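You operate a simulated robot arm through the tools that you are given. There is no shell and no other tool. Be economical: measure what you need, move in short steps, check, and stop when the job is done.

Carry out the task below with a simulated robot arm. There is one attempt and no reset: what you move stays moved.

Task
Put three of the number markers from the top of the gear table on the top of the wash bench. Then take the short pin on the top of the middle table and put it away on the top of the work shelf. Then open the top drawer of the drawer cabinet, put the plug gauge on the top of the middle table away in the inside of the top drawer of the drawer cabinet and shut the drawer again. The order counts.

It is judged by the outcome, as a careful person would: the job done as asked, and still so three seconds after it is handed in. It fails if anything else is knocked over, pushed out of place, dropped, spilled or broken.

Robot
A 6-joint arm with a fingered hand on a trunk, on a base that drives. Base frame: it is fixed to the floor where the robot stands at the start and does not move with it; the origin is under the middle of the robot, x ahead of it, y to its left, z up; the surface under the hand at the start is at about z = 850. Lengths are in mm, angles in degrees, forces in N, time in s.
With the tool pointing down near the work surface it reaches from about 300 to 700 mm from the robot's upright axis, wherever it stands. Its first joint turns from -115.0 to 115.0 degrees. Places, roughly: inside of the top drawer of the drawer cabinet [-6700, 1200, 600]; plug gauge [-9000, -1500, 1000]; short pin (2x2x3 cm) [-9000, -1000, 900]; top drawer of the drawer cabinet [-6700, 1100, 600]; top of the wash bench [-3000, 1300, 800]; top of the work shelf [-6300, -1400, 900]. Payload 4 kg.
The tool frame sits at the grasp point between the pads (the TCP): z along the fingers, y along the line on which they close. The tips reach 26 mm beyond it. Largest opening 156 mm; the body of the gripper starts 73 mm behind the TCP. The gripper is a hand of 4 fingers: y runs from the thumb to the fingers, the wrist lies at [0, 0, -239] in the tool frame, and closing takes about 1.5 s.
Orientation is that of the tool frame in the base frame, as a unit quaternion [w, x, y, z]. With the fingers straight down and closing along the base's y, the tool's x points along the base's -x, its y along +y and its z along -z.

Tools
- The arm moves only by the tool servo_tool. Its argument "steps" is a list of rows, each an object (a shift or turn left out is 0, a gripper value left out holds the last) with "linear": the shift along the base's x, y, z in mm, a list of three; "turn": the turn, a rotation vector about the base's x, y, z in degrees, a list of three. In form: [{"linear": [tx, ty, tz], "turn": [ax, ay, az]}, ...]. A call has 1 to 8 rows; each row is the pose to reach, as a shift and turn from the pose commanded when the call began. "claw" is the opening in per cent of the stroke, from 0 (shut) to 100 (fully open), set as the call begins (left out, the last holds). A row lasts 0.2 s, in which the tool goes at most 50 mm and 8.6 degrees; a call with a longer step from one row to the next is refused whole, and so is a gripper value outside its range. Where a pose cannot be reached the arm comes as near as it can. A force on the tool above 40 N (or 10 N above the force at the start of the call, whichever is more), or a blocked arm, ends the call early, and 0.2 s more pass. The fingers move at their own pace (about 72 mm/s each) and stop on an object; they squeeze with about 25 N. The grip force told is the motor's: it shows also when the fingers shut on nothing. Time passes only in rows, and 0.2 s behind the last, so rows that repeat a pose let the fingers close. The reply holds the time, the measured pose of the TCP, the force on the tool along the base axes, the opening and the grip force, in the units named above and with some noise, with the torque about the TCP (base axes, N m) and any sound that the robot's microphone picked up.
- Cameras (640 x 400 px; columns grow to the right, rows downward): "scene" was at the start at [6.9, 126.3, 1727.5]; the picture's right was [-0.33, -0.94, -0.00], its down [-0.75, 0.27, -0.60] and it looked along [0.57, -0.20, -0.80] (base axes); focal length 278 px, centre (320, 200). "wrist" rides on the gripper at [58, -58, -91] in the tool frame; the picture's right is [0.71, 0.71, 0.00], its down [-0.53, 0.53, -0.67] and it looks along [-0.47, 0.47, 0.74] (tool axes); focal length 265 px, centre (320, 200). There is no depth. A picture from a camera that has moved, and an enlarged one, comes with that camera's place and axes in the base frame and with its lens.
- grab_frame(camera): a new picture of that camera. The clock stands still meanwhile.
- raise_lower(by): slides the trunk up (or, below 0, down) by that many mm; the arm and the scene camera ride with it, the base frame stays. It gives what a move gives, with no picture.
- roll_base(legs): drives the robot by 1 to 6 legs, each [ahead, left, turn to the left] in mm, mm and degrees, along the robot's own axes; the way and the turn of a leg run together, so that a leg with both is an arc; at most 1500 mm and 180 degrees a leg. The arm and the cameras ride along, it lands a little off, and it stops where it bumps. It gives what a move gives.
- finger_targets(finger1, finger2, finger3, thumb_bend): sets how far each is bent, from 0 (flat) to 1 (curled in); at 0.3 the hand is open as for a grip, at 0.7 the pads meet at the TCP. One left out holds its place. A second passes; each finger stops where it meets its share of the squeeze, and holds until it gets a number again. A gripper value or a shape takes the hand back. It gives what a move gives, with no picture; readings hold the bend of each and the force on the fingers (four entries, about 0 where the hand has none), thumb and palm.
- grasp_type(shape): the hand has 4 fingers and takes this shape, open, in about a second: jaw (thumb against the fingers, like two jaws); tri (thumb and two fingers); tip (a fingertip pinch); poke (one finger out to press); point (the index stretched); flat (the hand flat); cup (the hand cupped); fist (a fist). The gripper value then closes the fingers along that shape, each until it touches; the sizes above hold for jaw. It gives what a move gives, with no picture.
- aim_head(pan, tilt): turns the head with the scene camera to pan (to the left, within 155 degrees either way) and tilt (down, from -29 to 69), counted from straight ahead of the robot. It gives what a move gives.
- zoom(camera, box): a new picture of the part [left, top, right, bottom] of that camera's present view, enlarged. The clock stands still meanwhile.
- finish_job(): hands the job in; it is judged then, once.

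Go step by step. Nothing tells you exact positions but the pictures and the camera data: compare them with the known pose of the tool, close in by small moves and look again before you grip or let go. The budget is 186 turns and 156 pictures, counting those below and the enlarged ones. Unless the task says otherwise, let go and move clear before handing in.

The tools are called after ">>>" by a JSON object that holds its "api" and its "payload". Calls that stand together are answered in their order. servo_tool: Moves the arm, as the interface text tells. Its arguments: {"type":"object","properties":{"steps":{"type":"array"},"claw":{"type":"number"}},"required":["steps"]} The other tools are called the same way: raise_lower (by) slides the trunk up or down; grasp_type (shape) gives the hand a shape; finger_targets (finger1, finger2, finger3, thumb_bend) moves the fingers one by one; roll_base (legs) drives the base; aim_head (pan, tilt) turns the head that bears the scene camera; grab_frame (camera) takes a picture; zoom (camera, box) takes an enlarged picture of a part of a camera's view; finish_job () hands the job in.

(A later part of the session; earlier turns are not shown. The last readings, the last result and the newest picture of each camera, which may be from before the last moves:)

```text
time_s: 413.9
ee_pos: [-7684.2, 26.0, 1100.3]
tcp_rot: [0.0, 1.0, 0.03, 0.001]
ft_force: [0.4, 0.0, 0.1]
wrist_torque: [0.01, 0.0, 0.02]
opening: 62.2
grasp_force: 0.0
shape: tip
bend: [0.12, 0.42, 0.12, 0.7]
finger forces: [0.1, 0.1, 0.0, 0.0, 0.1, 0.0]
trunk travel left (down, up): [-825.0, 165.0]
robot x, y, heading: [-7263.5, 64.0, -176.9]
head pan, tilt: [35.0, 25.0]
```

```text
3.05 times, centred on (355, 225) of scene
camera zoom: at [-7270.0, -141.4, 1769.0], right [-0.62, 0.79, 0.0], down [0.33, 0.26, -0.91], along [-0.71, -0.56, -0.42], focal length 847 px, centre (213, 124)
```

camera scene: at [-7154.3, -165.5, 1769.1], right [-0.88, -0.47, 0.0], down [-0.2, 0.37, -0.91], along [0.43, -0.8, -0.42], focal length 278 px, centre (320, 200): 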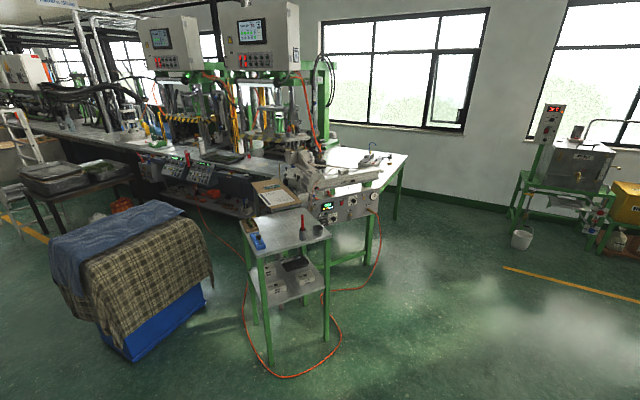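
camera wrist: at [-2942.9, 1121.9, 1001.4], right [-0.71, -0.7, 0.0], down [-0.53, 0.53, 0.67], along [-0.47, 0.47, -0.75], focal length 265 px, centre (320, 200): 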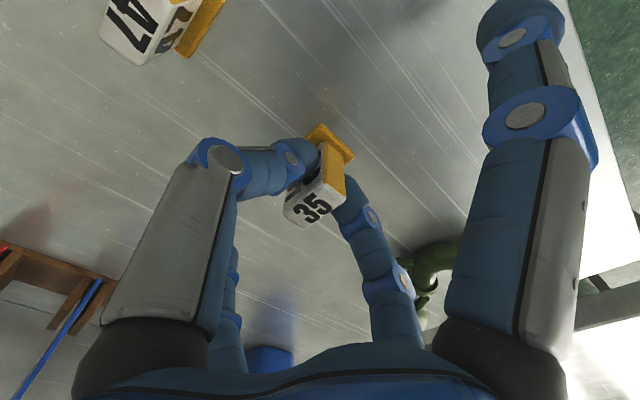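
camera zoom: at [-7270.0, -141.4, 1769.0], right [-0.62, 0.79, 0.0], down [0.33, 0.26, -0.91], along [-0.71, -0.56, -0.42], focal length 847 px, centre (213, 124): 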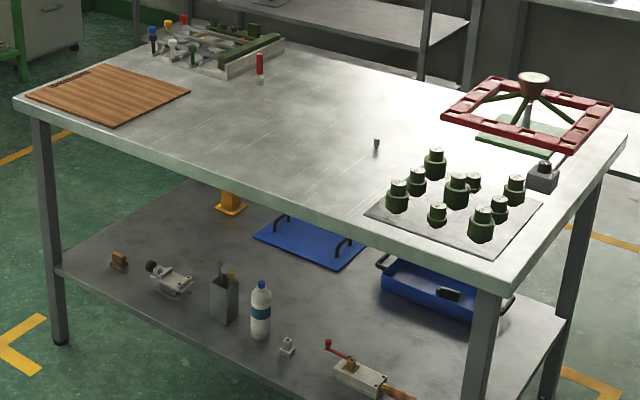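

The short pin is at about (-8928,-949) and the red-handled plug gauge at about (-9077,-1401). I look down at my base to see how close it can get to a table.

>>> {"api": "aim_head", "payload": {"pan": 30, "tilt": 69}}

>>> {"api": "grab_frame", "payload": {"camera": "scene"}}

>>> {"api": "aim_head", "payload": {"pan": 35, "tilt": 25}}

>>> {"api": "zoom", "payload": {"camera": "scene", "box": [320, 165, 400, 215]}}

```text
time_s: 415.0
ee_pos: [-7684.1, 26.0, 1100.2]
tcp_rot: [-0.002, 1.0, 0.03, 0.001]
ft_force: [-0.2, 0.2, -0.4]
wrist_torque: [0.0, 0.0, 0.02]
opening: 62.6
grasp_force: 0.2
shape: tip
bend: [0.12, 0.42, 0.12, 0.7]
finger forces: [0.1, 0.1, 0.1, 0.0, 0.0, 0.1]
trunk travel left (down, up): [-825.0, 165.0]
robot x, y, heading: [-7261.3, 62.5, -177.2]
head pan, tilt: [30.0, 68.8]
```

```text
92 pictures are left
camera scene: at [-7244.5, -114.9, 1709.6], right [-0.55, 0.84, 0.0], down [0.78, 0.51, -0.36], along [-0.3, -0.2, -0.93], focal length 278 px, centre (320, 200)
```

scene: 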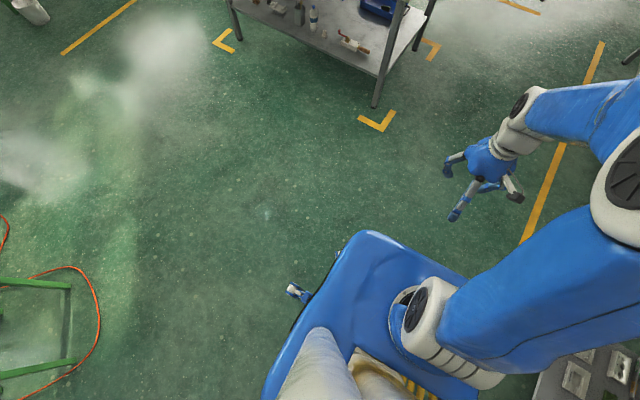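

```text
time_s: 416.1
ee_pos: [-7683.9, 25.8, 1099.3]
tcp_rot: [-0.001, 1.0, 0.03, 0.0]
ft_force: [0.8, 0.5, 0.0]
wrist_torque: [-0.02, 0.03, 0.03]
opening: 62.1
grasp_force: 0.1
shape: tip
bend: [0.12, 0.42, 0.12, 0.7]
finger forces: [0.0, 0.1, 0.0, 0.1, 0.0, 0.0]
trunk travel left (down, up): [-825.0, 165.0]
robot x, y, heading: [-7266.0, 65.7, -176.5]
head pan, tilt: [35.0, 25.0]
```

```text
8.00 times, centred on (360, 190) of scene
camera zoom: at [-7270.1, -141.3, 1769.0], right [-0.62, 0.79, 0.0], down [0.33, 0.26, -0.91], along [-0.71, -0.56, -0.42], focal length 2223 px, centre (0, 280)
```

zoom: 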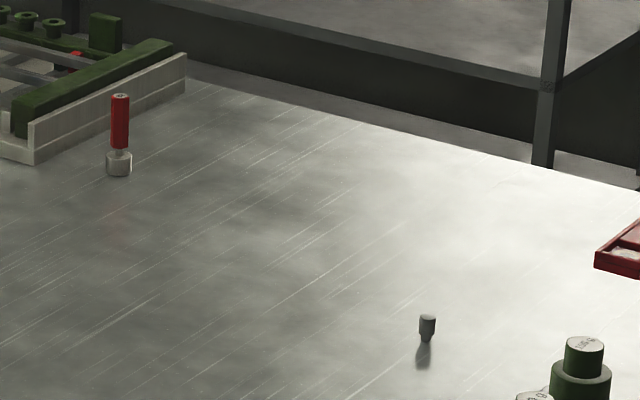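

The base is about 415 mm long ahead but only about 260 mm to its side, so I approach the middle table side-on, with the table on my right.

>>> {"api": "roll_base", "payload": {"legs": [[0, 0, 87], [1010, -980, 0]]}}

>>> {"api": "aim_head", "payload": {"pan": -90, "tilt": 45}}

>>> {"api": "grab_frame", "payload": {"camera": "scene"}}

```text
time_s: 439.1
ee_pos: [-8233.7, -1383.6, 1100.5]
tcp_rot: [-0.001, 0.707, 0.707, 0.0]
ft_force: [0.1, 0.2, 0.2]
wrist_torque: [0.01, -0.02, -0.03]
opening: 62.3
grasp_force: 0.1
shape: tip
bend: [0.12, 0.42, 0.12, 0.7]
finger forces: [0.0, 0.0, 0.0, 0.0, 0.1, 0.0]
trunk travel left (down, up): [-825.0, 165.0]
robot x, y, heading: [-8246.3, -961.5, -90.4]
head pan, tilt: [35.0, 25.0]
```

```text
time_s: 441.2
ee_pos: [-8233.4, -1384.5, 1099.6]
tcp_rot: [-0.001, 0.707, 0.707, -0.001]
ft_force: [-0.5, -0.1, -0.5]
wrist_torque: [0.0, -0.01, -0.02]
opening: 61.9
grasp_force: 0.0
shape: tip
bend: [0.12, 0.42, 0.12, 0.7]
finger forces: [0.0, 0.0, 0.0, 0.1, 0.1, 0.0]
trunk travel left (down, up): [-825.0, 165.0]
robot x, y, heading: [-8245.0, -963.2, -90.1]
head pan, tilt: [-90.0, 45.0]
```

```text
90 pictures are left
camera scene: at [-8177.1, -902.8, 1738.5], right [0.0, 1.0, 0.0], down [0.71, 0.0, -0.71], along [-0.71, 0.0, -0.71], focal length 278 px, centre (320, 200)
```

scene: 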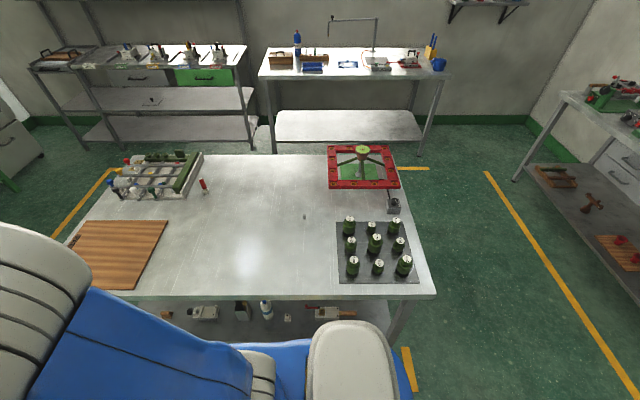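

The pin is at about (-8955,-970), the gauge at about (-9101,-1428). I close in by 30 mm sideways and swing the arm over the pin, turning the hand to face the table.

>>> {"api": "roll_base", "payload": {"legs": [[0, -30, 0]]}}

>>> {"api": "servo_tool", "payload": {"steps": [{"linear": [-38, 22, 0], "turn": [0, 0, -8]}, {"linear": [-76, 44, 0], "turn": [0, 0, -16]}, {"linear": [-114, 66, 0], "turn": [0, 0, -24]}, {"linear": [-152, 88, 0], "turn": [0, 0, -32]}, {"linear": [-190, 110, 0], "turn": [0, 0, -40]}, {"linear": [-228, 132, 0], "turn": [0, 0, -48]}, {"linear": [-266, 154, 0], "turn": [0, 0, -56]}, {"linear": [-304, 176, 0], "turn": [0, 0, -64]}], "claw": 60}}

>>> {"api": "servo_tool", "payload": {"steps": [{"linear": [-38, 22, 0], "turn": [0, 0, -8]}, {"linear": [-76, 44, 0], "turn": [0, 0, -16]}, {"linear": [-114, 66, 0], "turn": [0, 0, -24]}, {"linear": [-152, 88, 0], "turn": [0, 0, -26]}, {"linear": [-190, 110, 0], "turn": [0, 0, -26]}, {"linear": [-228, 132, 0], "turn": [0, 0, -26]}, {"linear": [-266, 154, -20], "turn": [0, 0, -26]}, {"linear": [-304, 176, -40], "turn": [0, 0, -26]}]}}

>>> {"api": "grab_frame", "payload": {"camera": "wrist"}}

```text
time_s: 442.2
ee_pos: [-8266.2, -1383.7, 1100.9]
tcp_rot: [0.0, 0.707, 0.707, 0.001]
ft_force: [-0.9, -0.6, -1.1]
wrist_torque: [0.03, -0.09, -0.02]
opening: 62.1
grasp_force: 0.1
shape: tip
bend: [0.12, 0.42, 0.12, 0.7]
finger forces: [0.1, 0.0, 0.0, 0.1, 0.0, 0.0]
trunk travel left (down, up): [-825.0, 165.0]
robot x, y, heading: [-8278.7, -961.8, -90.3]
head pan, tilt: [-90.0, 45.0]
```

```text
time_s: 444.0
ee_pos: [-8569.5, -1204.8, 1098.8]
tcp_rot: [-0.001, 0.975, 0.224, 0.001]
ft_force: [-0.2, 0.2, -0.5]
wrist_torque: [0.0, -0.01, 0.01]
opening: 93.2
grasp_force: 0.0
shape: tip
bend: [0.12, 0.33, 0.12, 0.7]
finger forces: [0.0, 0.1, 0.0, 0.0, 0.0, 0.0]
trunk travel left (down, up): [-825.0, 165.0]
robot x, y, heading: [-8277.7, -964.5, -90.6]
head pan, tilt: [-90.0, 45.0]
```

```text
time_s: 445.8
ee_pos: [-8875.6, -1028.3, 1057.3]
tcp_rot: [-0.001, 1.0, 0.0, 0.001]
ft_force: [-0.1, -0.1, 0.5]
wrist_torque: [0.0, -0.05, 0.02]
opening: 93.1
grasp_force: 0.0
shape: tip
bend: [0.12, 0.33, 0.12, 0.7]
finger forces: [0.0, 0.0, 0.1, 0.1, 0.0, 0.0]
trunk travel left (down, up): [-825.0, 165.0]
robot x, y, heading: [-8274.8, -962.1, -90.3]
head pan, tilt: [-90.0, 45.0]
```

```text
89 pictures are left
camera wrist: at [-8817.5, -970.5, 1147.9], right [0.71, -0.71, 0.0], down [-0.53, -0.53, 0.67], along [-0.47, -0.47, -0.75], focal length 265 px, centre (320, 200)
```

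wrist: 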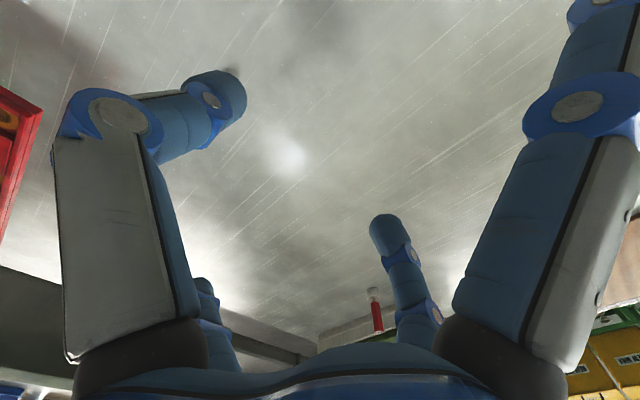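

>>> {"api": "servo_tool", "payload": {"steps": [{"linear": [-30, 25, 0]}, {"linear": [-60, 45, -20]}, {"linear": [-79, 58, -50]}]}}

>>> {"api": "grab_frame", "payload": {"camera": "wrist"}}

>>> {"api": "zoom", "payload": {"camera": "scene", "box": [240, 170, 400, 270]}}

```text
time_s: 446.6
ee_pos: [-8939.1, -972.1, 1009.8]
tcp_rot: [-0.001, 1.0, 0.0, 0.001]
ft_force: [0.1, 0.6, 1.0]
wrist_torque: [-0.03, -0.01, 0.05]
opening: 93.2
grasp_force: 0.0
shape: tip
bend: [0.12, 0.33, 0.12, 0.7]
finger forces: [0.1, 0.1, 0.0, 0.0, 0.0, 0.1]
out of reach, approached as far as the arm can: row 3
trunk travel left (down, up): [-825.0, 165.0]
robot x, y, heading: [-8283.1, -959.4, -90.4]
head pan, tilt: [-90.0, 45.0]
```

```text
88 pictures are left
camera wrist: at [-8881.3, -913.7, 1100.4], right [0.71, -0.71, 0.0], down [-0.53, -0.53, 0.67], along [-0.47, -0.47, -0.75], focal length 265 px, centre (320, 200)
```

wrist: 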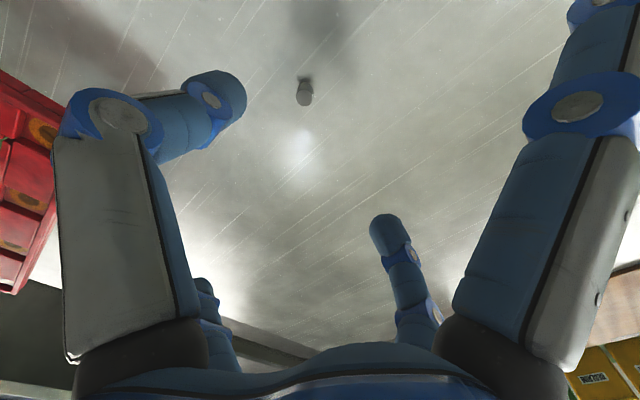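

```text
4.00 times, centred on (320, 220) of scene
camera zoom: at [-8209.0, -901.8, 1738.5], right [0.0, 1.0, 0.0], down [0.71, 0.0, -0.71], along [-0.71, 0.0, -0.71], focal length 1112 px, centre (320, 120)
```

zoom: 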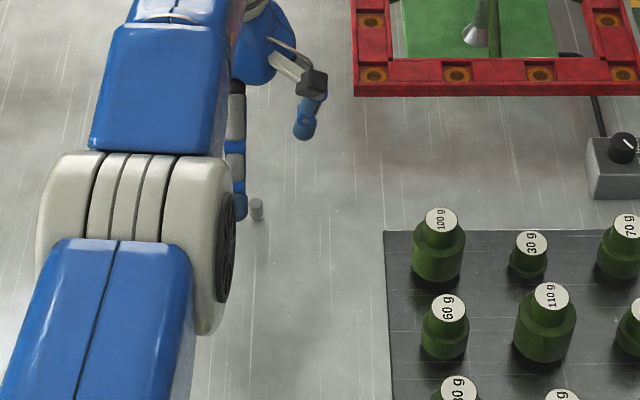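

The pin stands at about (-8947,-959). I descend to just above it, then correct sideways, since reach grows lower down.

>>> {"api": "servo_tool", "payload": {"steps": [{"linear": [0, 5, -35]}, {"linear": [0, 10, -65]}, {"linear": [-4, 13, -90]}, {"linear": [-8, 13, -93]}]}}

>>> {"api": "grab_frame", "payload": {"camera": "wrist"}}

```text
time_s: 447.6
ee_pos: [-8928.9, -962.9, 919.5]
tcp_rot: [-0.001, 1.0, 0.0, 0.001]
ft_force: [-0.4, -1.2, 1.4]
wrist_torque: [0.02, -0.03, 0.0]
opening: 93.1
grasp_force: 0.0
shape: tip
bend: [0.12, 0.33, 0.12, 0.7]
finger forces: [0.0, 0.1, 0.1, 0.0, 0.0, 0.0]
out of reach, approached as far as the arm can: row 2, 3, 4
trunk travel left (down, up): [-825.0, 165.0]
robot x, y, heading: [-8275.7, -964.9, -90.2]
head pan, tilt: [-90.0, 45.0]
```

```text
86 pictures are left
camera wrist: at [-8871.3, -904.5, 1009.5], right [0.71, -0.71, 0.0], down [-0.53, -0.53, 0.67], along [-0.47, -0.47, -0.75], focal length 265 px, centre (320, 200)
```

wrist: 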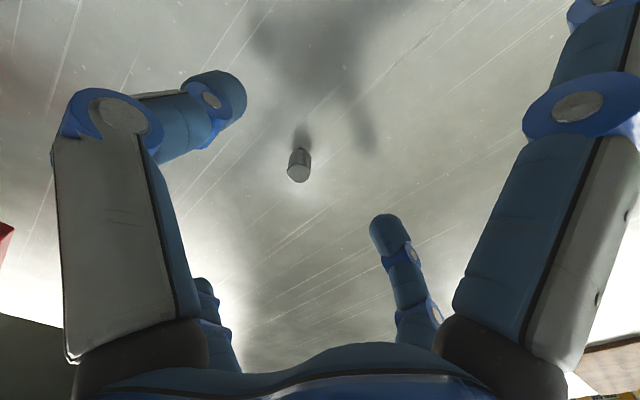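

Reach is short at this height, so I lift the tool and lower the trunk by 200 mm to bring the shoulder nearer table height.

>>> {"api": "servo_tool", "payload": {"steps": [{"linear": [0, 0, 45]}, {"linear": [0, 0, 90]}, {"linear": [10, 0, 135]}, {"linear": [30, 0, 180]}, {"linear": [50, 0, 220]}]}}

>>> {"api": "raise_lower", "payload": {"by": -200}}

>>> {"api": "servo_tool", "payload": {"steps": [{"linear": [-25, 1, 0]}, {"linear": [-50, 2, 0]}, {"linear": [-65, 3, -10]}, {"linear": [-65, 3, -20]}]}}

>>> {"api": "grab_frame", "payload": {"camera": "wrist"}}

```text
time_s: 448.8
ee_pos: [-8878.1, -962.6, 1138.3]
tcp_rot: [-0.001, 1.0, 0.0, 0.001]
ft_force: [-0.8, 0.0, -0.3]
wrist_torque: [0.01, 0.01, 0.01]
opening: 93.2
grasp_force: 0.0
shape: tip
bend: [0.12, 0.33, 0.12, 0.7]
finger forces: [0.0, 0.0, 0.0, 0.0, 0.0, 0.0]
trunk travel left (down, up): [-825.0, 165.0]
robot x, y, heading: [-8273.5, -962.8, -90.4]
head pan, tilt: [-90.0, 45.0]
```

```text
time_s: 451.0
ee_pos: [-8879.9, -962.6, 938.0]
tcp_rot: [-0.002, 1.0, 0.0, 0.002]
ft_force: [-0.5, -0.3, -0.6]
wrist_torque: [0.02, 0.0, 0.01]
opening: 93.3
grasp_force: 0.1
shape: tip
bend: [0.12, 0.33, 0.12, 0.7]
finger forces: [0.0, 0.0, 0.0, 0.0, 0.1, 0.0]
trunk travel left (down, up): [-625.0, 365.0]
robot x, y, heading: [-8277.3, -961.7, -90.2]
head pan, tilt: [-90.0, 45.0]
```

```text
time_s: 452.0
ee_pos: [-8933.2, -960.4, 921.3]
tcp_rot: [-0.001, 1.0, 0.0, 0.003]
ft_force: [0.5, -0.2, 0.1]
wrist_torque: [0.01, -0.02, 0.05]
opening: 93.1
grasp_force: 0.0
shape: tip
bend: [0.12, 0.33, 0.12, 0.7]
finger forces: [0.0, 0.0, 0.0, 0.0, 0.1, 0.0]
out of reach, approached as far as the arm can: row 3, 4
trunk travel left (down, up): [-625.0, 365.0]
robot x, y, heading: [-8277.2, -960.1, -90.4]
head pan, tilt: [-90.0, 45.0]
```

```text
85 pictures are left
camera wrist: at [-8875.3, -903.1, 1010.8], right [0.71, -0.71, 0.0], down [-0.53, -0.53, 0.67], along [-0.47, -0.47, -0.75], focal length 265 px, centre (320, 200)
```

wrist: 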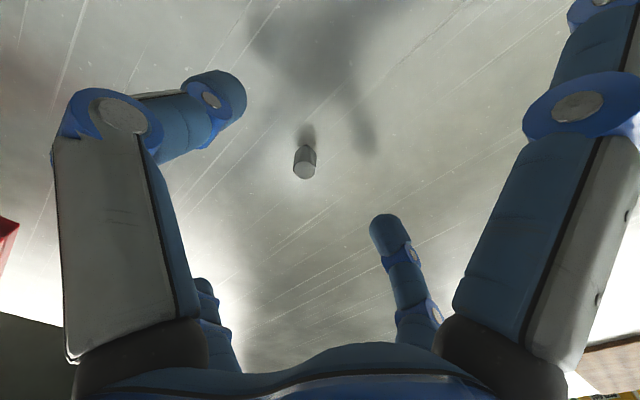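

I'm 12 mm short; a 5° tilt of the hand outward gives the rest.

>>> {"api": "servo_tool", "payload": {"steps": [{"linear": [-5, 0, 0], "turn": [0, 3, 0]}, {"linear": [-12, 0, 0], "turn": [0, 6, 0]}, {"linear": [-12, 0, -15], "turn": [0, 6, 0]}, {"linear": [-12, 0, -25], "turn": [0, 6, 0]}], "claw": 45}}

>>> {"api": "grab_frame", "payload": {"camera": "wrist"}}

```text
time_s: 453.0
ee_pos: [-8944.6, -959.7, 895.1]
tcp_rot: [0.0, 0.999, 0.0, -0.052]
ft_force: [0.4, 0.3, 0.3]
wrist_torque: [-0.01, 0.01, 0.0]
opening: 70.5
grasp_force: 0.2
shape: tip
bend: [0.12, 0.39, 0.12, 0.7]
finger forces: [0.0, 0.0, 0.0, 0.1, 0.1, 0.0]
trunk travel left (down, up): [-625.0, 365.0]
robot x, y, heading: [-8279.3, -959.1, -90.6]
head pan, tilt: [-90.0, 45.0]
```

```text
84 pictures are left
camera wrist: at [-8878.2, -902.5, 980.6], right [0.7, -0.71, -0.07], down [-0.45, -0.53, 0.72], along [-0.55, -0.47, -0.69], focal length 265 px, centre (320, 200)
```

wrist: 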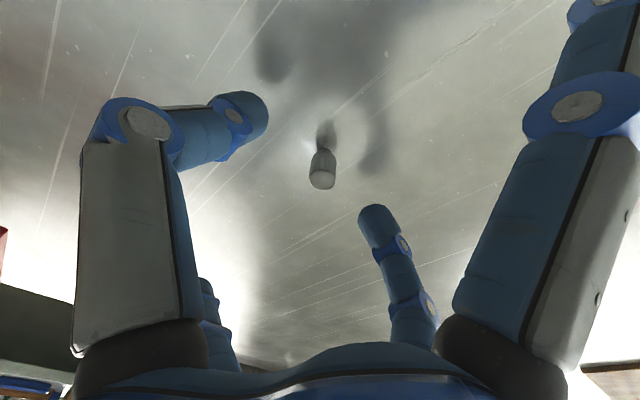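

>>> {"api": "servo_tool", "payload": {"steps": [{"linear": [-3, -2, -4]}, {"linear": [-3, -2, -8]}, {"linear": [-3, -2, -12]}]}}

>>> {"api": "grab_frame", "payload": {"camera": "wrist"}}

```text
time_s: 453.8
ee_pos: [-8948.9, -963.6, 883.7]
tcp_rot: [-0.002, 0.999, 0.0, -0.052]
ft_force: [-0.3, -0.4, 0.1]
wrist_torque: [0.0, -0.01, 0.0]
opening: 70.5
grasp_force: 0.0
shape: tip
bend: [0.12, 0.39, 0.12, 0.7]
finger forces: [0.0, 0.0, 0.0, 0.0, 0.0, 0.0]
trunk travel left (down, up): [-625.0, 365.0]
robot x, y, heading: [-8277.6, -960.2, -90.2]
head pan, tilt: [-90.0, 45.0]
```

```text
83 pictures are left
camera wrist: at [-8881.5, -905.5, 967.7], right [0.7, -0.71, -0.07], down [-0.45, -0.53, 0.72], along [-0.55, -0.47, -0.69], focal length 265 px, centre (320, 200)
```

wrist: 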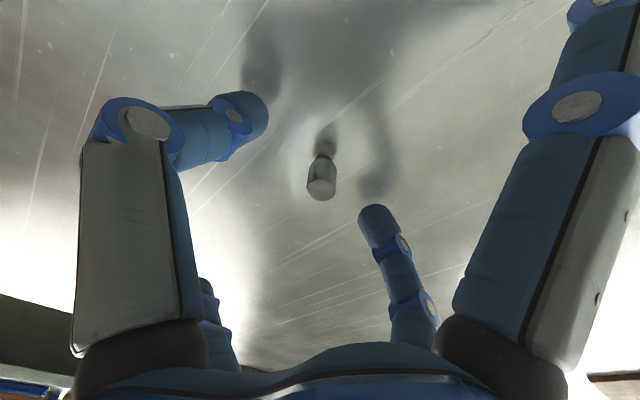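

>>> {"api": "servo_tool", "payload": {"steps": [{"linear": [0, 0, -3]}, {"linear": [0, 0, -5]}]}}

>>> {"api": "servo_tool", "payload": {"steps": [{"linear": [0, 0, 0]}, {"linear": [0, 0, 0]}, {"linear": [0, 0, 0]}, {"linear": [0, 0, 0]}, {"linear": [0, 0, 0]}, {"linear": [0, 0, 0]}], "claw": 0}}

>>> {"api": "grab_frame", "payload": {"camera": "wrist"}}

```text
time_s: 454.4
ee_pos: [-8947.7, -963.4, 879.6]
tcp_rot: [0.0, 0.999, -0.001, -0.051]
ft_force: [0.4, 0.8, -0.1]
wrist_torque: [-0.02, 0.0, 0.01]
opening: 70.8
grasp_force: 0.1
shape: tip
bend: [0.12, 0.39, 0.12, 0.7]
finger forces: [0.1, 0.1, 0.0, 0.1, 0.0, 0.0]
trunk travel left (down, up): [-625.0, 365.0]
robot x, y, heading: [-8279.5, -961.2, -90.6]
head pan, tilt: [-90.0, 45.0]
```

```text
time_s: 455.8
ee_pos: [-8948.7, -963.3, 880.5]
tcp_rot: [-0.001, 0.999, -0.001, -0.051]
ft_force: [0.3, -0.5, 0.5]
wrist_torque: [0.03, -0.04, -0.01]
opening: 10.0
grasp_force: 25.3
shape: tip
bend: [0.22, 0.73, 0.27, 0.7]
finger forces: [0.4, 22.0, 0.1, 0.0, 22.0, 0.1]
trunk travel left (down, up): [-625.0, 365.0]
robot x, y, heading: [-8276.0, -960.9, -89.9]
head pan, tilt: [-90.0, 45.0]
```

```text
82 pictures are left
camera wrist: at [-8881.4, -905.3, 963.6], right [0.7, -0.71, -0.07], down [-0.45, -0.53, 0.72], along [-0.55, -0.47, -0.69], focal length 265 px, centre (320, 200)
```

wrist: 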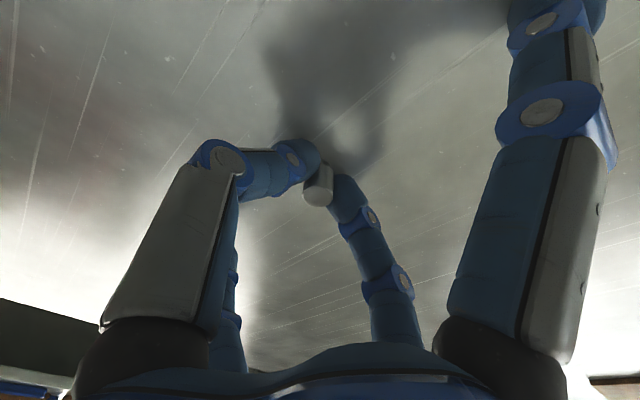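

Pin gripped. I lift and bring the arm back toward the robot.

>>> {"api": "servo_tool", "payload": {"steps": [{"linear": [0, 0, 30], "turn": [0, 0, 0]}, {"linear": [0, 0, 70], "turn": [0, -3, 0]}, {"linear": [10, 0, 110], "turn": [0, -6, 0]}, {"linear": [40, 0, 140], "turn": [0, -6, 0]}, {"linear": [80, 0, 160], "turn": [0, -6, 0]}, {"linear": [120, 0, 170], "turn": [0, -6, 0]}, {"linear": [165, -10, 175], "turn": [0, -6, 0]}, {"linear": [200, -30, 180], "turn": [0, -6, 0]}]}}

>>> {"api": "grab_frame", "payload": {"camera": "wrist"}}

>>> {"api": "aim_head", "payload": {"pan": 75, "tilt": 25}}

>>> {"api": "grab_frame", "payload": {"camera": "scene"}}

```text
time_s: 457.6
ee_pos: [-8747.9, -995.2, 1058.8]
tcp_rot: [-0.001, 1.0, 0.0, 0.0]
ft_force: [0.7, -0.7, 0.2]
wrist_torque: [0.01, -0.04, 0.03]
opening: 9.9
grasp_force: 24.9
shape: tip
bend: [0.27, 0.73, 0.27, 0.7]
finger forces: [0.1, 22.0, 0.1, 0.0, 22.1, 0.0]
out of reach, approached as far as the arm can: row 2, 3
trunk travel left (down, up): [-625.0, 365.0]
robot x, y, heading: [-8272.2, -963.6, -90.5]
head pan, tilt: [-90.0, 45.0]
```

```text
81 pictures are left
camera wrist: at [-8689.5, -937.1, 1149.7], right [0.71, -0.71, 0.0], down [-0.53, -0.53, 0.67], along [-0.47, -0.47, -0.75], focal length 265 px, centre (320, 200)
```

wrist: 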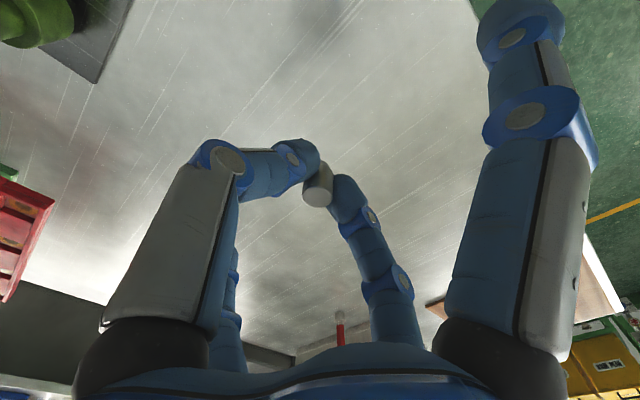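

```text
time_s: 460.1
ee_pos: [-8748.2, -993.2, 1059.3]
tcp_rot: [-0.001, 1.0, 0.0, 0.002]
ft_force: [-0.2, -0.1, -0.7]
wrist_torque: [0.03, -0.01, -0.02]
opening: 9.9
grasp_force: 25.1
shape: tip
bend: [0.27, 0.73, 0.27, 0.7]
finger forces: [0.0, 22.1, 0.0, 0.0, 22.1, 0.0]
trunk travel left (down, up): [-625.0, 365.0]
robot x, y, heading: [-8281.0, -967.2, -90.5]
head pan, tilt: [75.0, 25.0]
```

```text
80 pictures are left
camera scene: at [-8038.7, -927.3, 1569.0], right [-0.26, -0.96, 0.0], down [-0.41, 0.11, -0.91], along [0.87, -0.24, -0.42], focal length 278 px, centre (320, 200)
```

scene: 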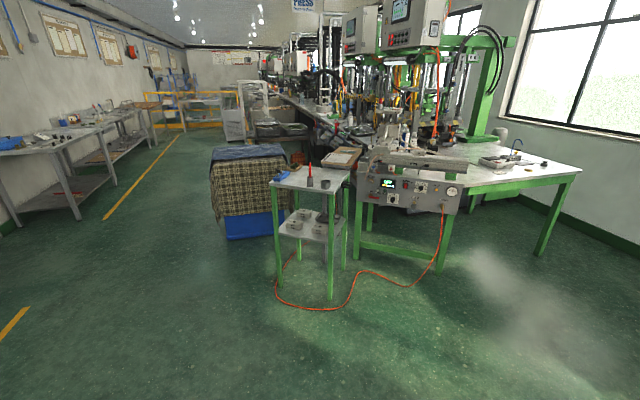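

The work shelf is the small two-tier green-legged stand near (-6260,-1360), rotated about 50°. I zoom in on its top.

>>> {"api": "zoom", "payload": {"camera": "scene", "box": [250, 145, 378, 225]}}

```text
5.00 times, centred on (314, 185) of scene
camera zoom: at [-8038.7, -927.3, 1569.0], right [-0.26, -0.96, 0.0], down [-0.41, 0.11, -0.91], along [0.87, -0.24, -0.42], focal length 1389 px, centre (350, 275)
```

zoom: 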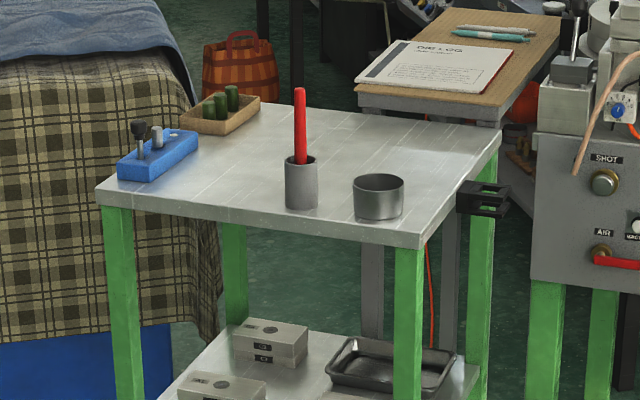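

The top surface is at z≈878, with free space at about (-6262,-1255). I move away from the middle table, turn, and come alongside the shelf with it on my right.

>>> {"api": "roll_base", "payload": {"legs": [[0, 600, 0], [0, 0, 144.5], [593, -640, 0]]}}

>>> {"api": "aim_head", "payload": {"pan": -90, "tilt": 45}}

>>> {"api": "grab_frame", "payload": {"camera": "scene"}}

```text
time_s: 492.2
ee_pos: [-6410.5, -1076.6, 1058.8]
tcp_rot: [-0.001, 0.293, 0.956, 0.0]
ft_force: [0.4, -0.7, 0.0]
wrist_torque: [0.02, 0.0, 0.01]
opening: 9.6
grasp_force: 24.9
shape: tip
bend: [0.27, 0.73, 0.27, 0.7]
finger forces: [0.1, 22.2, 0.0, 0.1, 22.3, 0.0]
trunk travel left (down, up): [-625.0, 365.0]
robot x, y, heading: [-6817.9, -840.2, 55.5]
head pan, tilt: [75.0, 25.0]
```

```text
time_s: 494.8
ee_pos: [-6410.4, -1076.5, 1058.7]
tcp_rot: [-0.001, 0.293, 0.956, 0.0]
ft_force: [0.2, 0.2, 0.3]
wrist_torque: [-0.02, 0.02, -0.03]
opening: 9.8
grasp_force: 25.2
shape: tip
bend: [0.27, 0.73, 0.27, 0.7]
finger forces: [0.0, 22.3, 0.0, 0.0, 22.3, 0.1]
trunk travel left (down, up): [-625.0, 365.0]
robot x, y, heading: [-6815.6, -842.6, 55.8]
head pan, tilt: [-90.0, 45.0]
```

```text
78 pictures are left
camera scene: at [-6909.3, -850.1, 1538.5], right [-0.56, -0.83, 0.0], down [-0.58, 0.4, -0.71], along [0.58, -0.4, -0.71], focal length 278 px, centre (320, 200)
```

scene: 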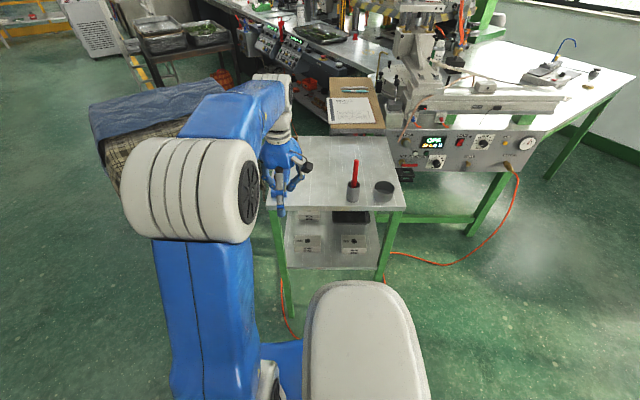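

I close in by 100 mm and look with the wrist camera.

>>> {"api": "roll_base", "payload": {"legs": [[0, -100, 0]]}}

>>> {"api": "grab_frame", "payload": {"camera": "wrist"}}

>>> {"api": "zoom", "payload": {"camera": "scene", "box": [220, 110, 460, 260]}}

```text
time_s: 496.7
ee_pos: [-6329.2, -1134.2, 1059.8]
tcp_rot: [-0.001, 0.294, 0.956, 0.0]
ft_force: [0.3, -0.5, 0.1]
wrist_torque: [-0.02, 0.02, 0.02]
opening: 9.5
grasp_force: 24.8
shape: tip
bend: [0.27, 0.73, 0.27, 0.7]
finger forces: [0.1, 22.3, 0.0, 0.1, 22.4, 0.1]
trunk travel left (down, up): [-625.0, 365.0]
robot x, y, heading: [-6731.6, -896.0, 55.4]
head pan, tilt: [-90.0, 45.0]
```

```text
77 pictures are left
camera wrist: at [-6409.6, -1149.6, 1149.3], right [-0.19, 0.98, 0.0], down [0.73, 0.14, 0.67], along [0.65, 0.12, -0.75], focal length 265 px, centre (320, 200)
```

wrist: 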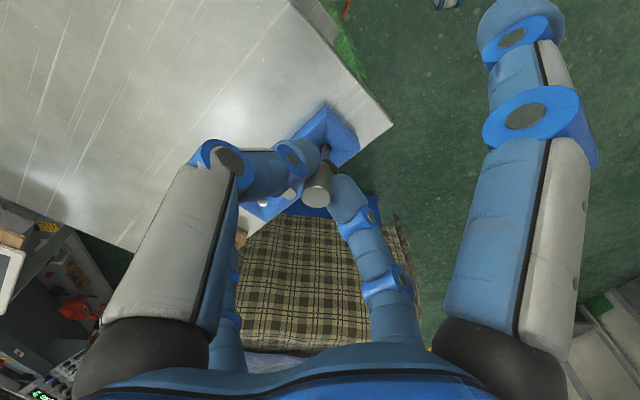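

```text
2.67 times, centred on (340, 185) of scene
camera zoom: at [-6824.2, -908.2, 1538.5], right [-0.57, -0.82, 0.0], down [-0.58, 0.4, -0.71], along [0.58, -0.4, -0.71], focal length 741 px, centre (267, 240)
```

zoom: 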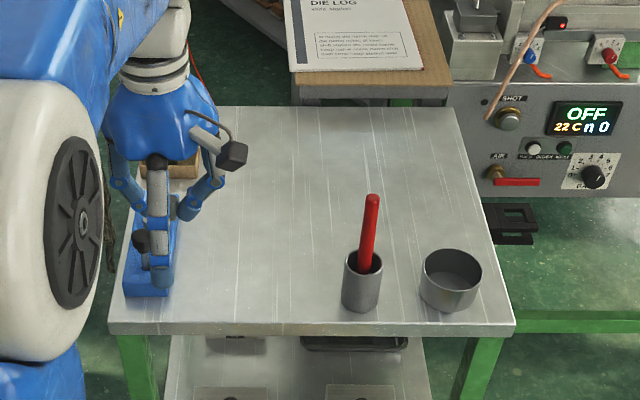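

I move the hand to the free middle of the top at about (-6268,-1273).

>>> {"api": "servo_tool", "payload": {"steps": [{"linear": [15, -35, 0]}, {"linear": [30, -70, 0]}, {"linear": [46, -105, 0]}, {"linear": [61, -139, -20]}, {"linear": [61, -139, -60]}, {"linear": [61, -139, -100]}, {"linear": [61, -139, -125]}]}}

>>> {"api": "grab_frame", "payload": {"camera": "wrist"}}

>>> {"api": "zoom", "payload": {"camera": "scene", "box": [220, 110, 460, 260]}}

```text
time_s: 498.3
ee_pos: [-6269.9, -1274.3, 935.7]
tcp_rot: [0.0, 0.294, 0.956, -0.001]
ft_force: [0.2, -0.5, 0.3]
wrist_torque: [0.0, 0.01, 0.01]
opening: 9.6
grasp_force: 25.2
shape: tip
bend: [0.27, 0.73, 0.27, 0.7]
finger forces: [0.0, 22.4, 0.0, 0.0, 22.4, 0.0]
trunk travel left (down, up): [-625.0, 365.0]
robot x, y, heading: [-6729.6, -895.6, 55.5]
head pan, tilt: [-90.0, 45.0]
```

```text
75 pictures are left
camera wrist: at [-6350.6, -1289.6, 1026.5], right [-0.19, 0.98, 0.0], down [0.73, 0.14, 0.67], along [0.66, 0.12, -0.75], focal length 265 px, centre (320, 200)
```

wrist: 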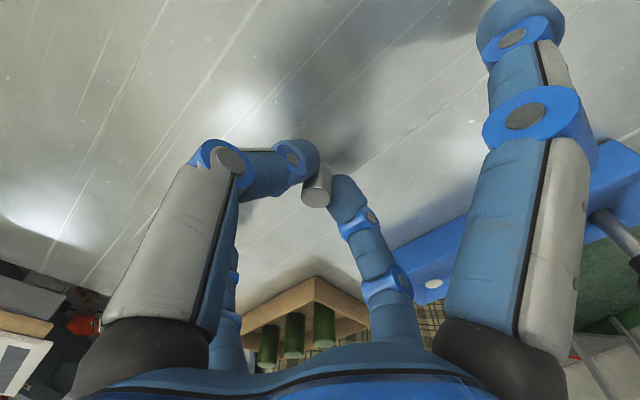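

```text
2.67 times, centred on (340, 185) of scene
camera zoom: at [-6825.7, -907.1, 1538.5], right [-0.57, -0.82, 0.0], down [-0.58, 0.4, -0.71], along [0.58, -0.4, -0.71], focal length 741 px, centre (267, 240)
```

zoom: 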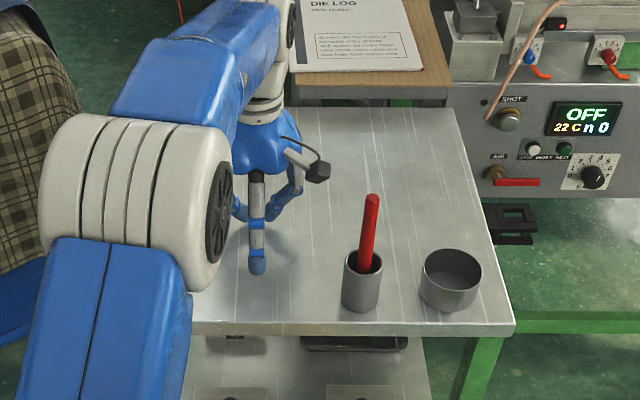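

Clear on all sides. I lower gently until the pin touches.

>>> {"api": "servo_tool", "payload": {"steps": [{"linear": [0, 0, -4]}, {"linear": [0, 0, -8]}, {"linear": [0, 0, -12]}, {"linear": [0, 0, -15]}, {"linear": [0, 0, -18]}, {"linear": [0, 0, -21]}]}}

>>> {"api": "grab_frame", "payload": {"camera": "wrist"}}

```text
time_s: 499.5
ee_pos: [-6266.9, -1276.3, 925.4]
tcp_rot: [0.007, 0.294, 0.956, -0.005]
ft_force: [-2.3, 2.2, 19.7]
wrist_torque: [0.03, 0.0, 0.01]
opening: 12.2
grasp_force: 24.8
shape: tip
bend: [0.27, 0.74, 0.27, 0.68]
finger forces: [0.0, 28.4, 0.0, 0.0, 29.6, 0.1]
trunk travel left (down, up): [-625.0, 365.0]
robot x, y, heading: [-6731.3, -895.4, 55.4]
head pan, tilt: [-90.0, 45.0]
stopped in row 5: the force on the tool passed its limit at 43 N (the readings are from after the stop); the commanded pose is now the measured one
```

```text
73 pictures are left
camera wrist: at [-6348.7, -1290.0, 1015.8], right [-0.19, 0.98, -0.02], down [0.72, 0.15, 0.67], along [0.66, 0.11, -0.74], focal length 265 px, centre (320, 200)
```

wrist: 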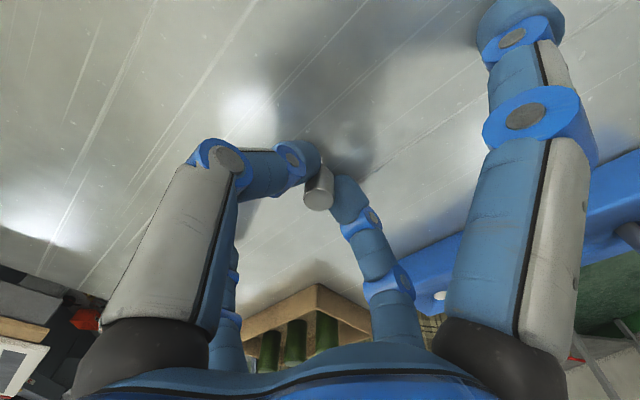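

Contact near TCP z≈928 (surface ≈898). I ease up 2 mm, let go slowly, and rise.

>>> {"api": "servo_tool", "payload": {"steps": [{"linear": [0, 0, 1]}, {"linear": [0, 0, 2]}, {"linear": [0, 0, 2]}]}}

>>> {"api": "servo_tool", "payload": {"steps": [{"linear": [0, 0, 0]}, {"linear": [0, 0, 0]}, {"linear": [0, 0, 0]}, {"linear": [0, 0, 0]}], "claw": 40}}

>>> {"api": "grab_frame", "payload": {"camera": "wrist"}}

```text
time_s: 500.3
ee_pos: [-6268.3, -1274.5, 925.3]
tcp_rot: [0.006, 0.294, 0.956, -0.004]
ft_force: [3.3, -3.9, 20.7]
wrist_torque: [-0.17, -0.02, 0.04]
opening: 12.3
grasp_force: 25.2
shape: tip
bend: [0.27, 0.74, 0.27, 0.68]
finger forces: [0.0, 27.7, 0.0, 0.0, 31.8, 0.1]
trunk travel left (down, up): [-625.0, 365.0]
robot x, y, heading: [-6733.7, -898.9, 55.6]
head pan, tilt: [-90.0, 45.0]
```

```text
time_s: 501.3
ee_pos: [-6267.8, -1273.3, 924.2]
tcp_rot: [0.005, 0.294, 0.956, -0.004]
ft_force: [-1.7, 1.9, 13.3]
wrist_torque: [-0.02, 0.15, -0.07]
opening: 59.1
grasp_force: 0.1
shape: tip
bend: [0.12, 0.82, 0.12, 0.67]
finger forces: [0.0, 5.5, 0.1, 0.0, 7.9, 0.1]
trunk travel left (down, up): [-625.0, 365.0]
robot x, y, heading: [-6732.6, -897.0, 55.7]
head pan, tilt: [-90.0, 45.0]
```

```text
72 pictures are left
camera wrist: at [-6350.1, -1288.7, 1015.0], right [-0.19, 0.98, -0.01], down [0.73, 0.15, 0.67], along [0.66, 0.12, -0.74], focal length 265 px, centre (320, 200)
```

wrist: 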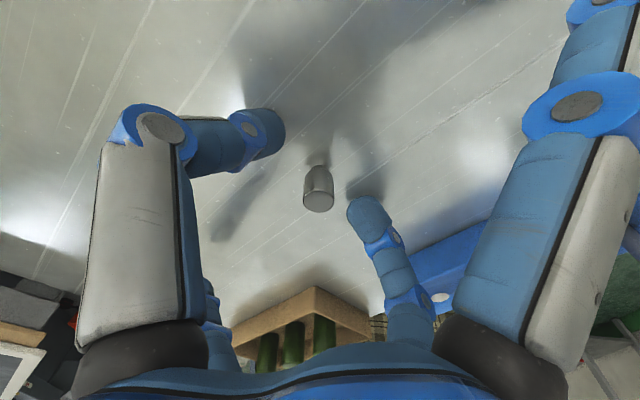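

The pin stands free. I rise straight up and retract.

>>> {"api": "servo_tool", "payload": {"steps": [{"linear": [0, 0, 8]}, {"linear": [0, 0, 25]}, {"linear": [0, 0, 60]}, {"linear": [0, 0, 100]}, {"linear": [0, 0, 140]}, {"linear": [-30, 20, 160]}, {"linear": [-65, 45, 160]}, {"linear": [-105, 70, 160]}]}}

>>> {"api": "zoom", "payload": {"camera": "scene", "box": [220, 110, 460, 260]}}

>>> {"api": "grab_frame", "payload": {"camera": "wrist"}}

```text
time_s: 503.1
ee_pos: [-6375.6, -1204.2, 1088.4]
tcp_rot: [0.006, 0.294, 0.956, -0.005]
ft_force: [-0.6, 1.5, 0.9]
wrist_torque: [-0.01, -0.05, -0.01]
opening: 62.2
grasp_force: 0.0
shape: tip
bend: [0.12, 0.42, 0.12, 0.7]
finger forces: [0.0, 0.0, 0.1, 0.0, 0.0, 0.1]
trunk travel left (down, up): [-625.0, 365.0]
robot x, y, heading: [-6735.0, -895.4, 55.6]
head pan, tilt: [-90.0, 45.0]
```

```text
2.67 times, centred on (340, 185) of scene
camera zoom: at [-6828.5, -905.4, 1538.3], right [-0.57, -0.82, 0.0], down [-0.58, 0.4, -0.71], along [0.58, -0.4, -0.7], focal length 741 px, centre (267, 240)
```

zoom: 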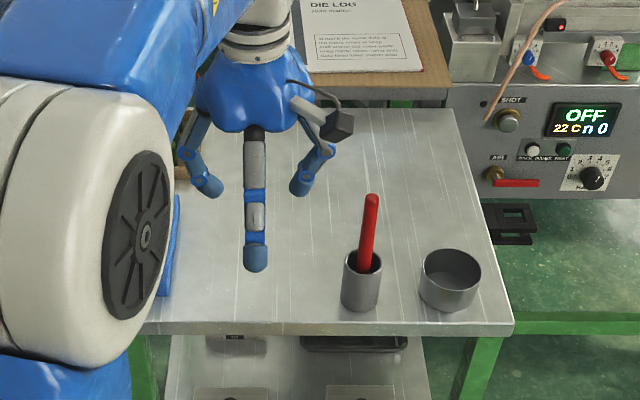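

```text
70 pictures are left
camera wrist: at [-6456.5, -1218.3, 1177.8], right [-0.19, 0.98, -0.01], down [0.72, 0.15, 0.67], along [0.66, 0.12, -0.74], focal length 265 px, centre (320, 200)
```

wrist: 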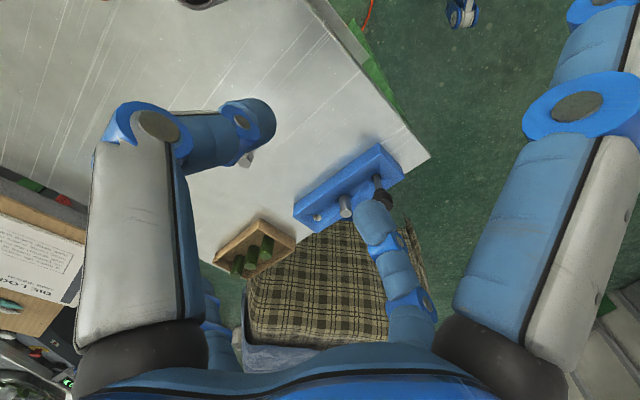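

The pin is placed. Next is the drawer: I back away and drive to face the drawer cabinet near (-6700, 1100).

>>> {"api": "roll_base", "payload": {"legs": [[0, 400, 0], [0, 0, 34.4], [800, -300, 0]]}}

>>> {"api": "aim_head", "payload": {"pan": 0, "tilt": 40}}

>>> {"api": "grab_frame", "payload": {"camera": "scene"}}

```text
time_s: 522.8
ee_pos: [-6296.0, 83.8, 1086.0]
tcp_rot: [0.005, -0.013, 1.0, -0.003]
ft_force: [0.4, -1.0, -1.0]
wrist_torque: [0.01, 0.0, -0.01]
opening: 62.2
grasp_force: 0.0
shape: tip
bend: [0.12, 0.42, 0.12, 0.7]
finger forces: [0.0, 0.1, 0.0, 0.0, 0.1, 0.0]
trunk travel left (down, up): [-625.0, 365.0]
robot x, y, heading: [-6768.7, 124.9, 91.1]
head pan, tilt: [-90.0, 45.0]
```

```text
time_s: 524.4
ee_pos: [-6296.1, 83.8, 1086.0]
tcp_rot: [0.005, -0.012, 1.0, -0.003]
ft_force: [0.0, 0.3, -0.7]
wrist_torque: [0.01, 0.02, 0.0]
opening: 62.2
grasp_force: 0.0
shape: tip
bend: [0.12, 0.42, 0.12, 0.7]
finger forces: [0.0, 0.0, 0.0, 0.0, 0.1, 0.0]
trunk travel left (down, up): [-625.0, 365.0]
robot x, y, heading: [-6771.8, 123.9, 91.1]
head pan, tilt: [0.0, 40.0]
```

```text
69 pictures are left
camera scene: at [-6920.8, 147.5, 1545.7], right [1.0, 0.02, 0.0], down [0.01, -0.64, -0.77], along [-0.01, 0.77, -0.64], focal length 278 px, centre (320, 200)
```

scene: 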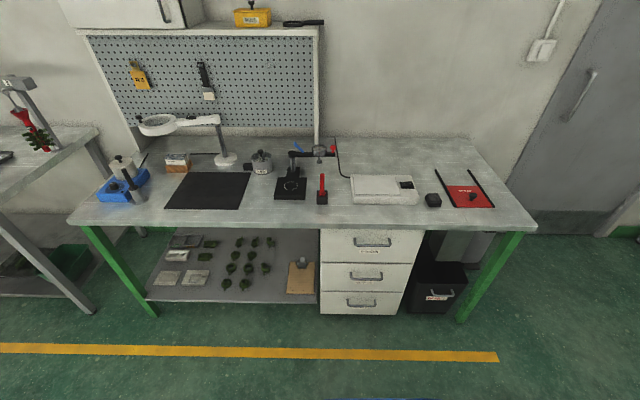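

>>> {"api": "zoom", "payload": {"camera": "scene", "box": [300, 215, 444, 305]}}

```text
4.44 times, centred on (372, 260) of scene
camera zoom: at [-6920.8, 147.5, 1545.7], right [1.0, 0.02, 0.0], down [0.01, -0.64, -0.77], along [-0.01, 0.77, -0.64], focal length 1235 px, centre (89, -67)
```

zoom: 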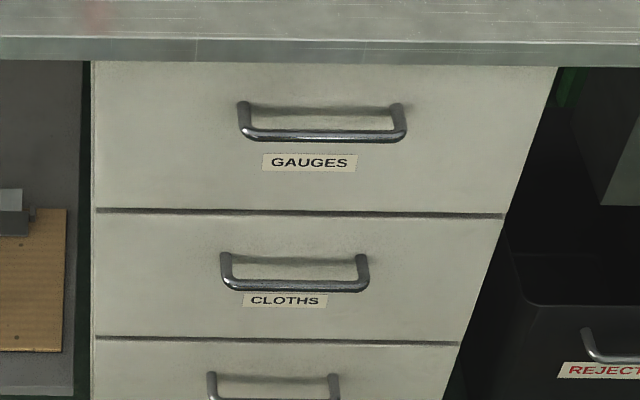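

The top drawer ("GAUGES") has a bar handle around x≈-6724, y≈840–870, z≈700–730. I lower the trunk and back up a little to get a second view for triangulation.

>>> {"api": "roll_base", "payload": {"legs": [[-90, 0, -1.1]]}}

>>> {"api": "raise_lower", "payload": {"by": -350}}

>>> {"api": "zoom", "payload": {"camera": "scene", "box": [280, 115, 440, 215]}}

```text
time_s: 526.2
ee_pos: [-6294.8, -14.1, 1086.0]
tcp_rot: [0.005, -0.002, 1.0, -0.002]
ft_force: [0.2, -0.6, 0.0]
wrist_torque: [0.03, -0.01, -0.02]
opening: 62.0
grasp_force: 0.0
shape: tip
bend: [0.12, 0.42, 0.12, 0.7]
finger forces: [0.0, 0.0, 0.1, 0.0, 0.0, 0.1]
trunk travel left (down, up): [-625.0, 365.0]
robot x, y, heading: [-6765.9, 34.2, 89.8]
head pan, tilt: [0.0, 40.0]
```

```text
time_s: 529.6
ee_pos: [-6296.4, -11.5, 735.7]
tcp_rot: [0.005, -0.003, 1.0, -0.003]
ft_force: [0.2, 0.5, 0.3]
wrist_torque: [0.01, 0.02, -0.04]
opening: 62.2
grasp_force: 0.0
shape: tip
bend: [0.12, 0.42, 0.12, 0.7]
finger forces: [0.0, 0.1, 0.0, 0.0, 0.1, 0.0]
trunk travel left (down, up): [-275.0, 715.0]
robot x, y, heading: [-6767.5, 34.1, 89.9]
head pan, tilt: [0.0, 40.0]
```

```text
4.00 times, centred on (360, 165) of scene
camera zoom: at [-6919.6, 59.5, 1195.7], right [1.0, 0.0, 0.0], down [0.0, -0.64, -0.77], along [0.0, 0.77, -0.64], focal length 1112 px, centre (160, 340)
```

zoom: 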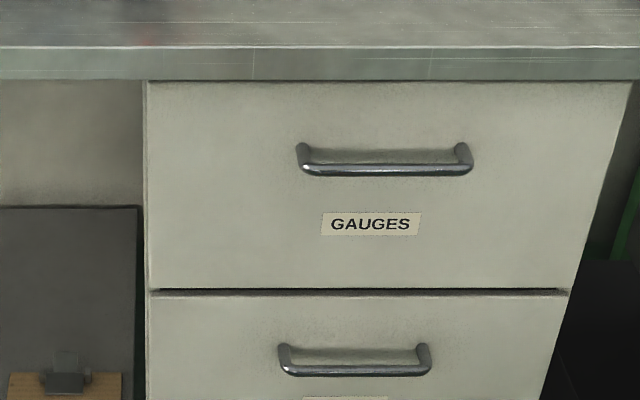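

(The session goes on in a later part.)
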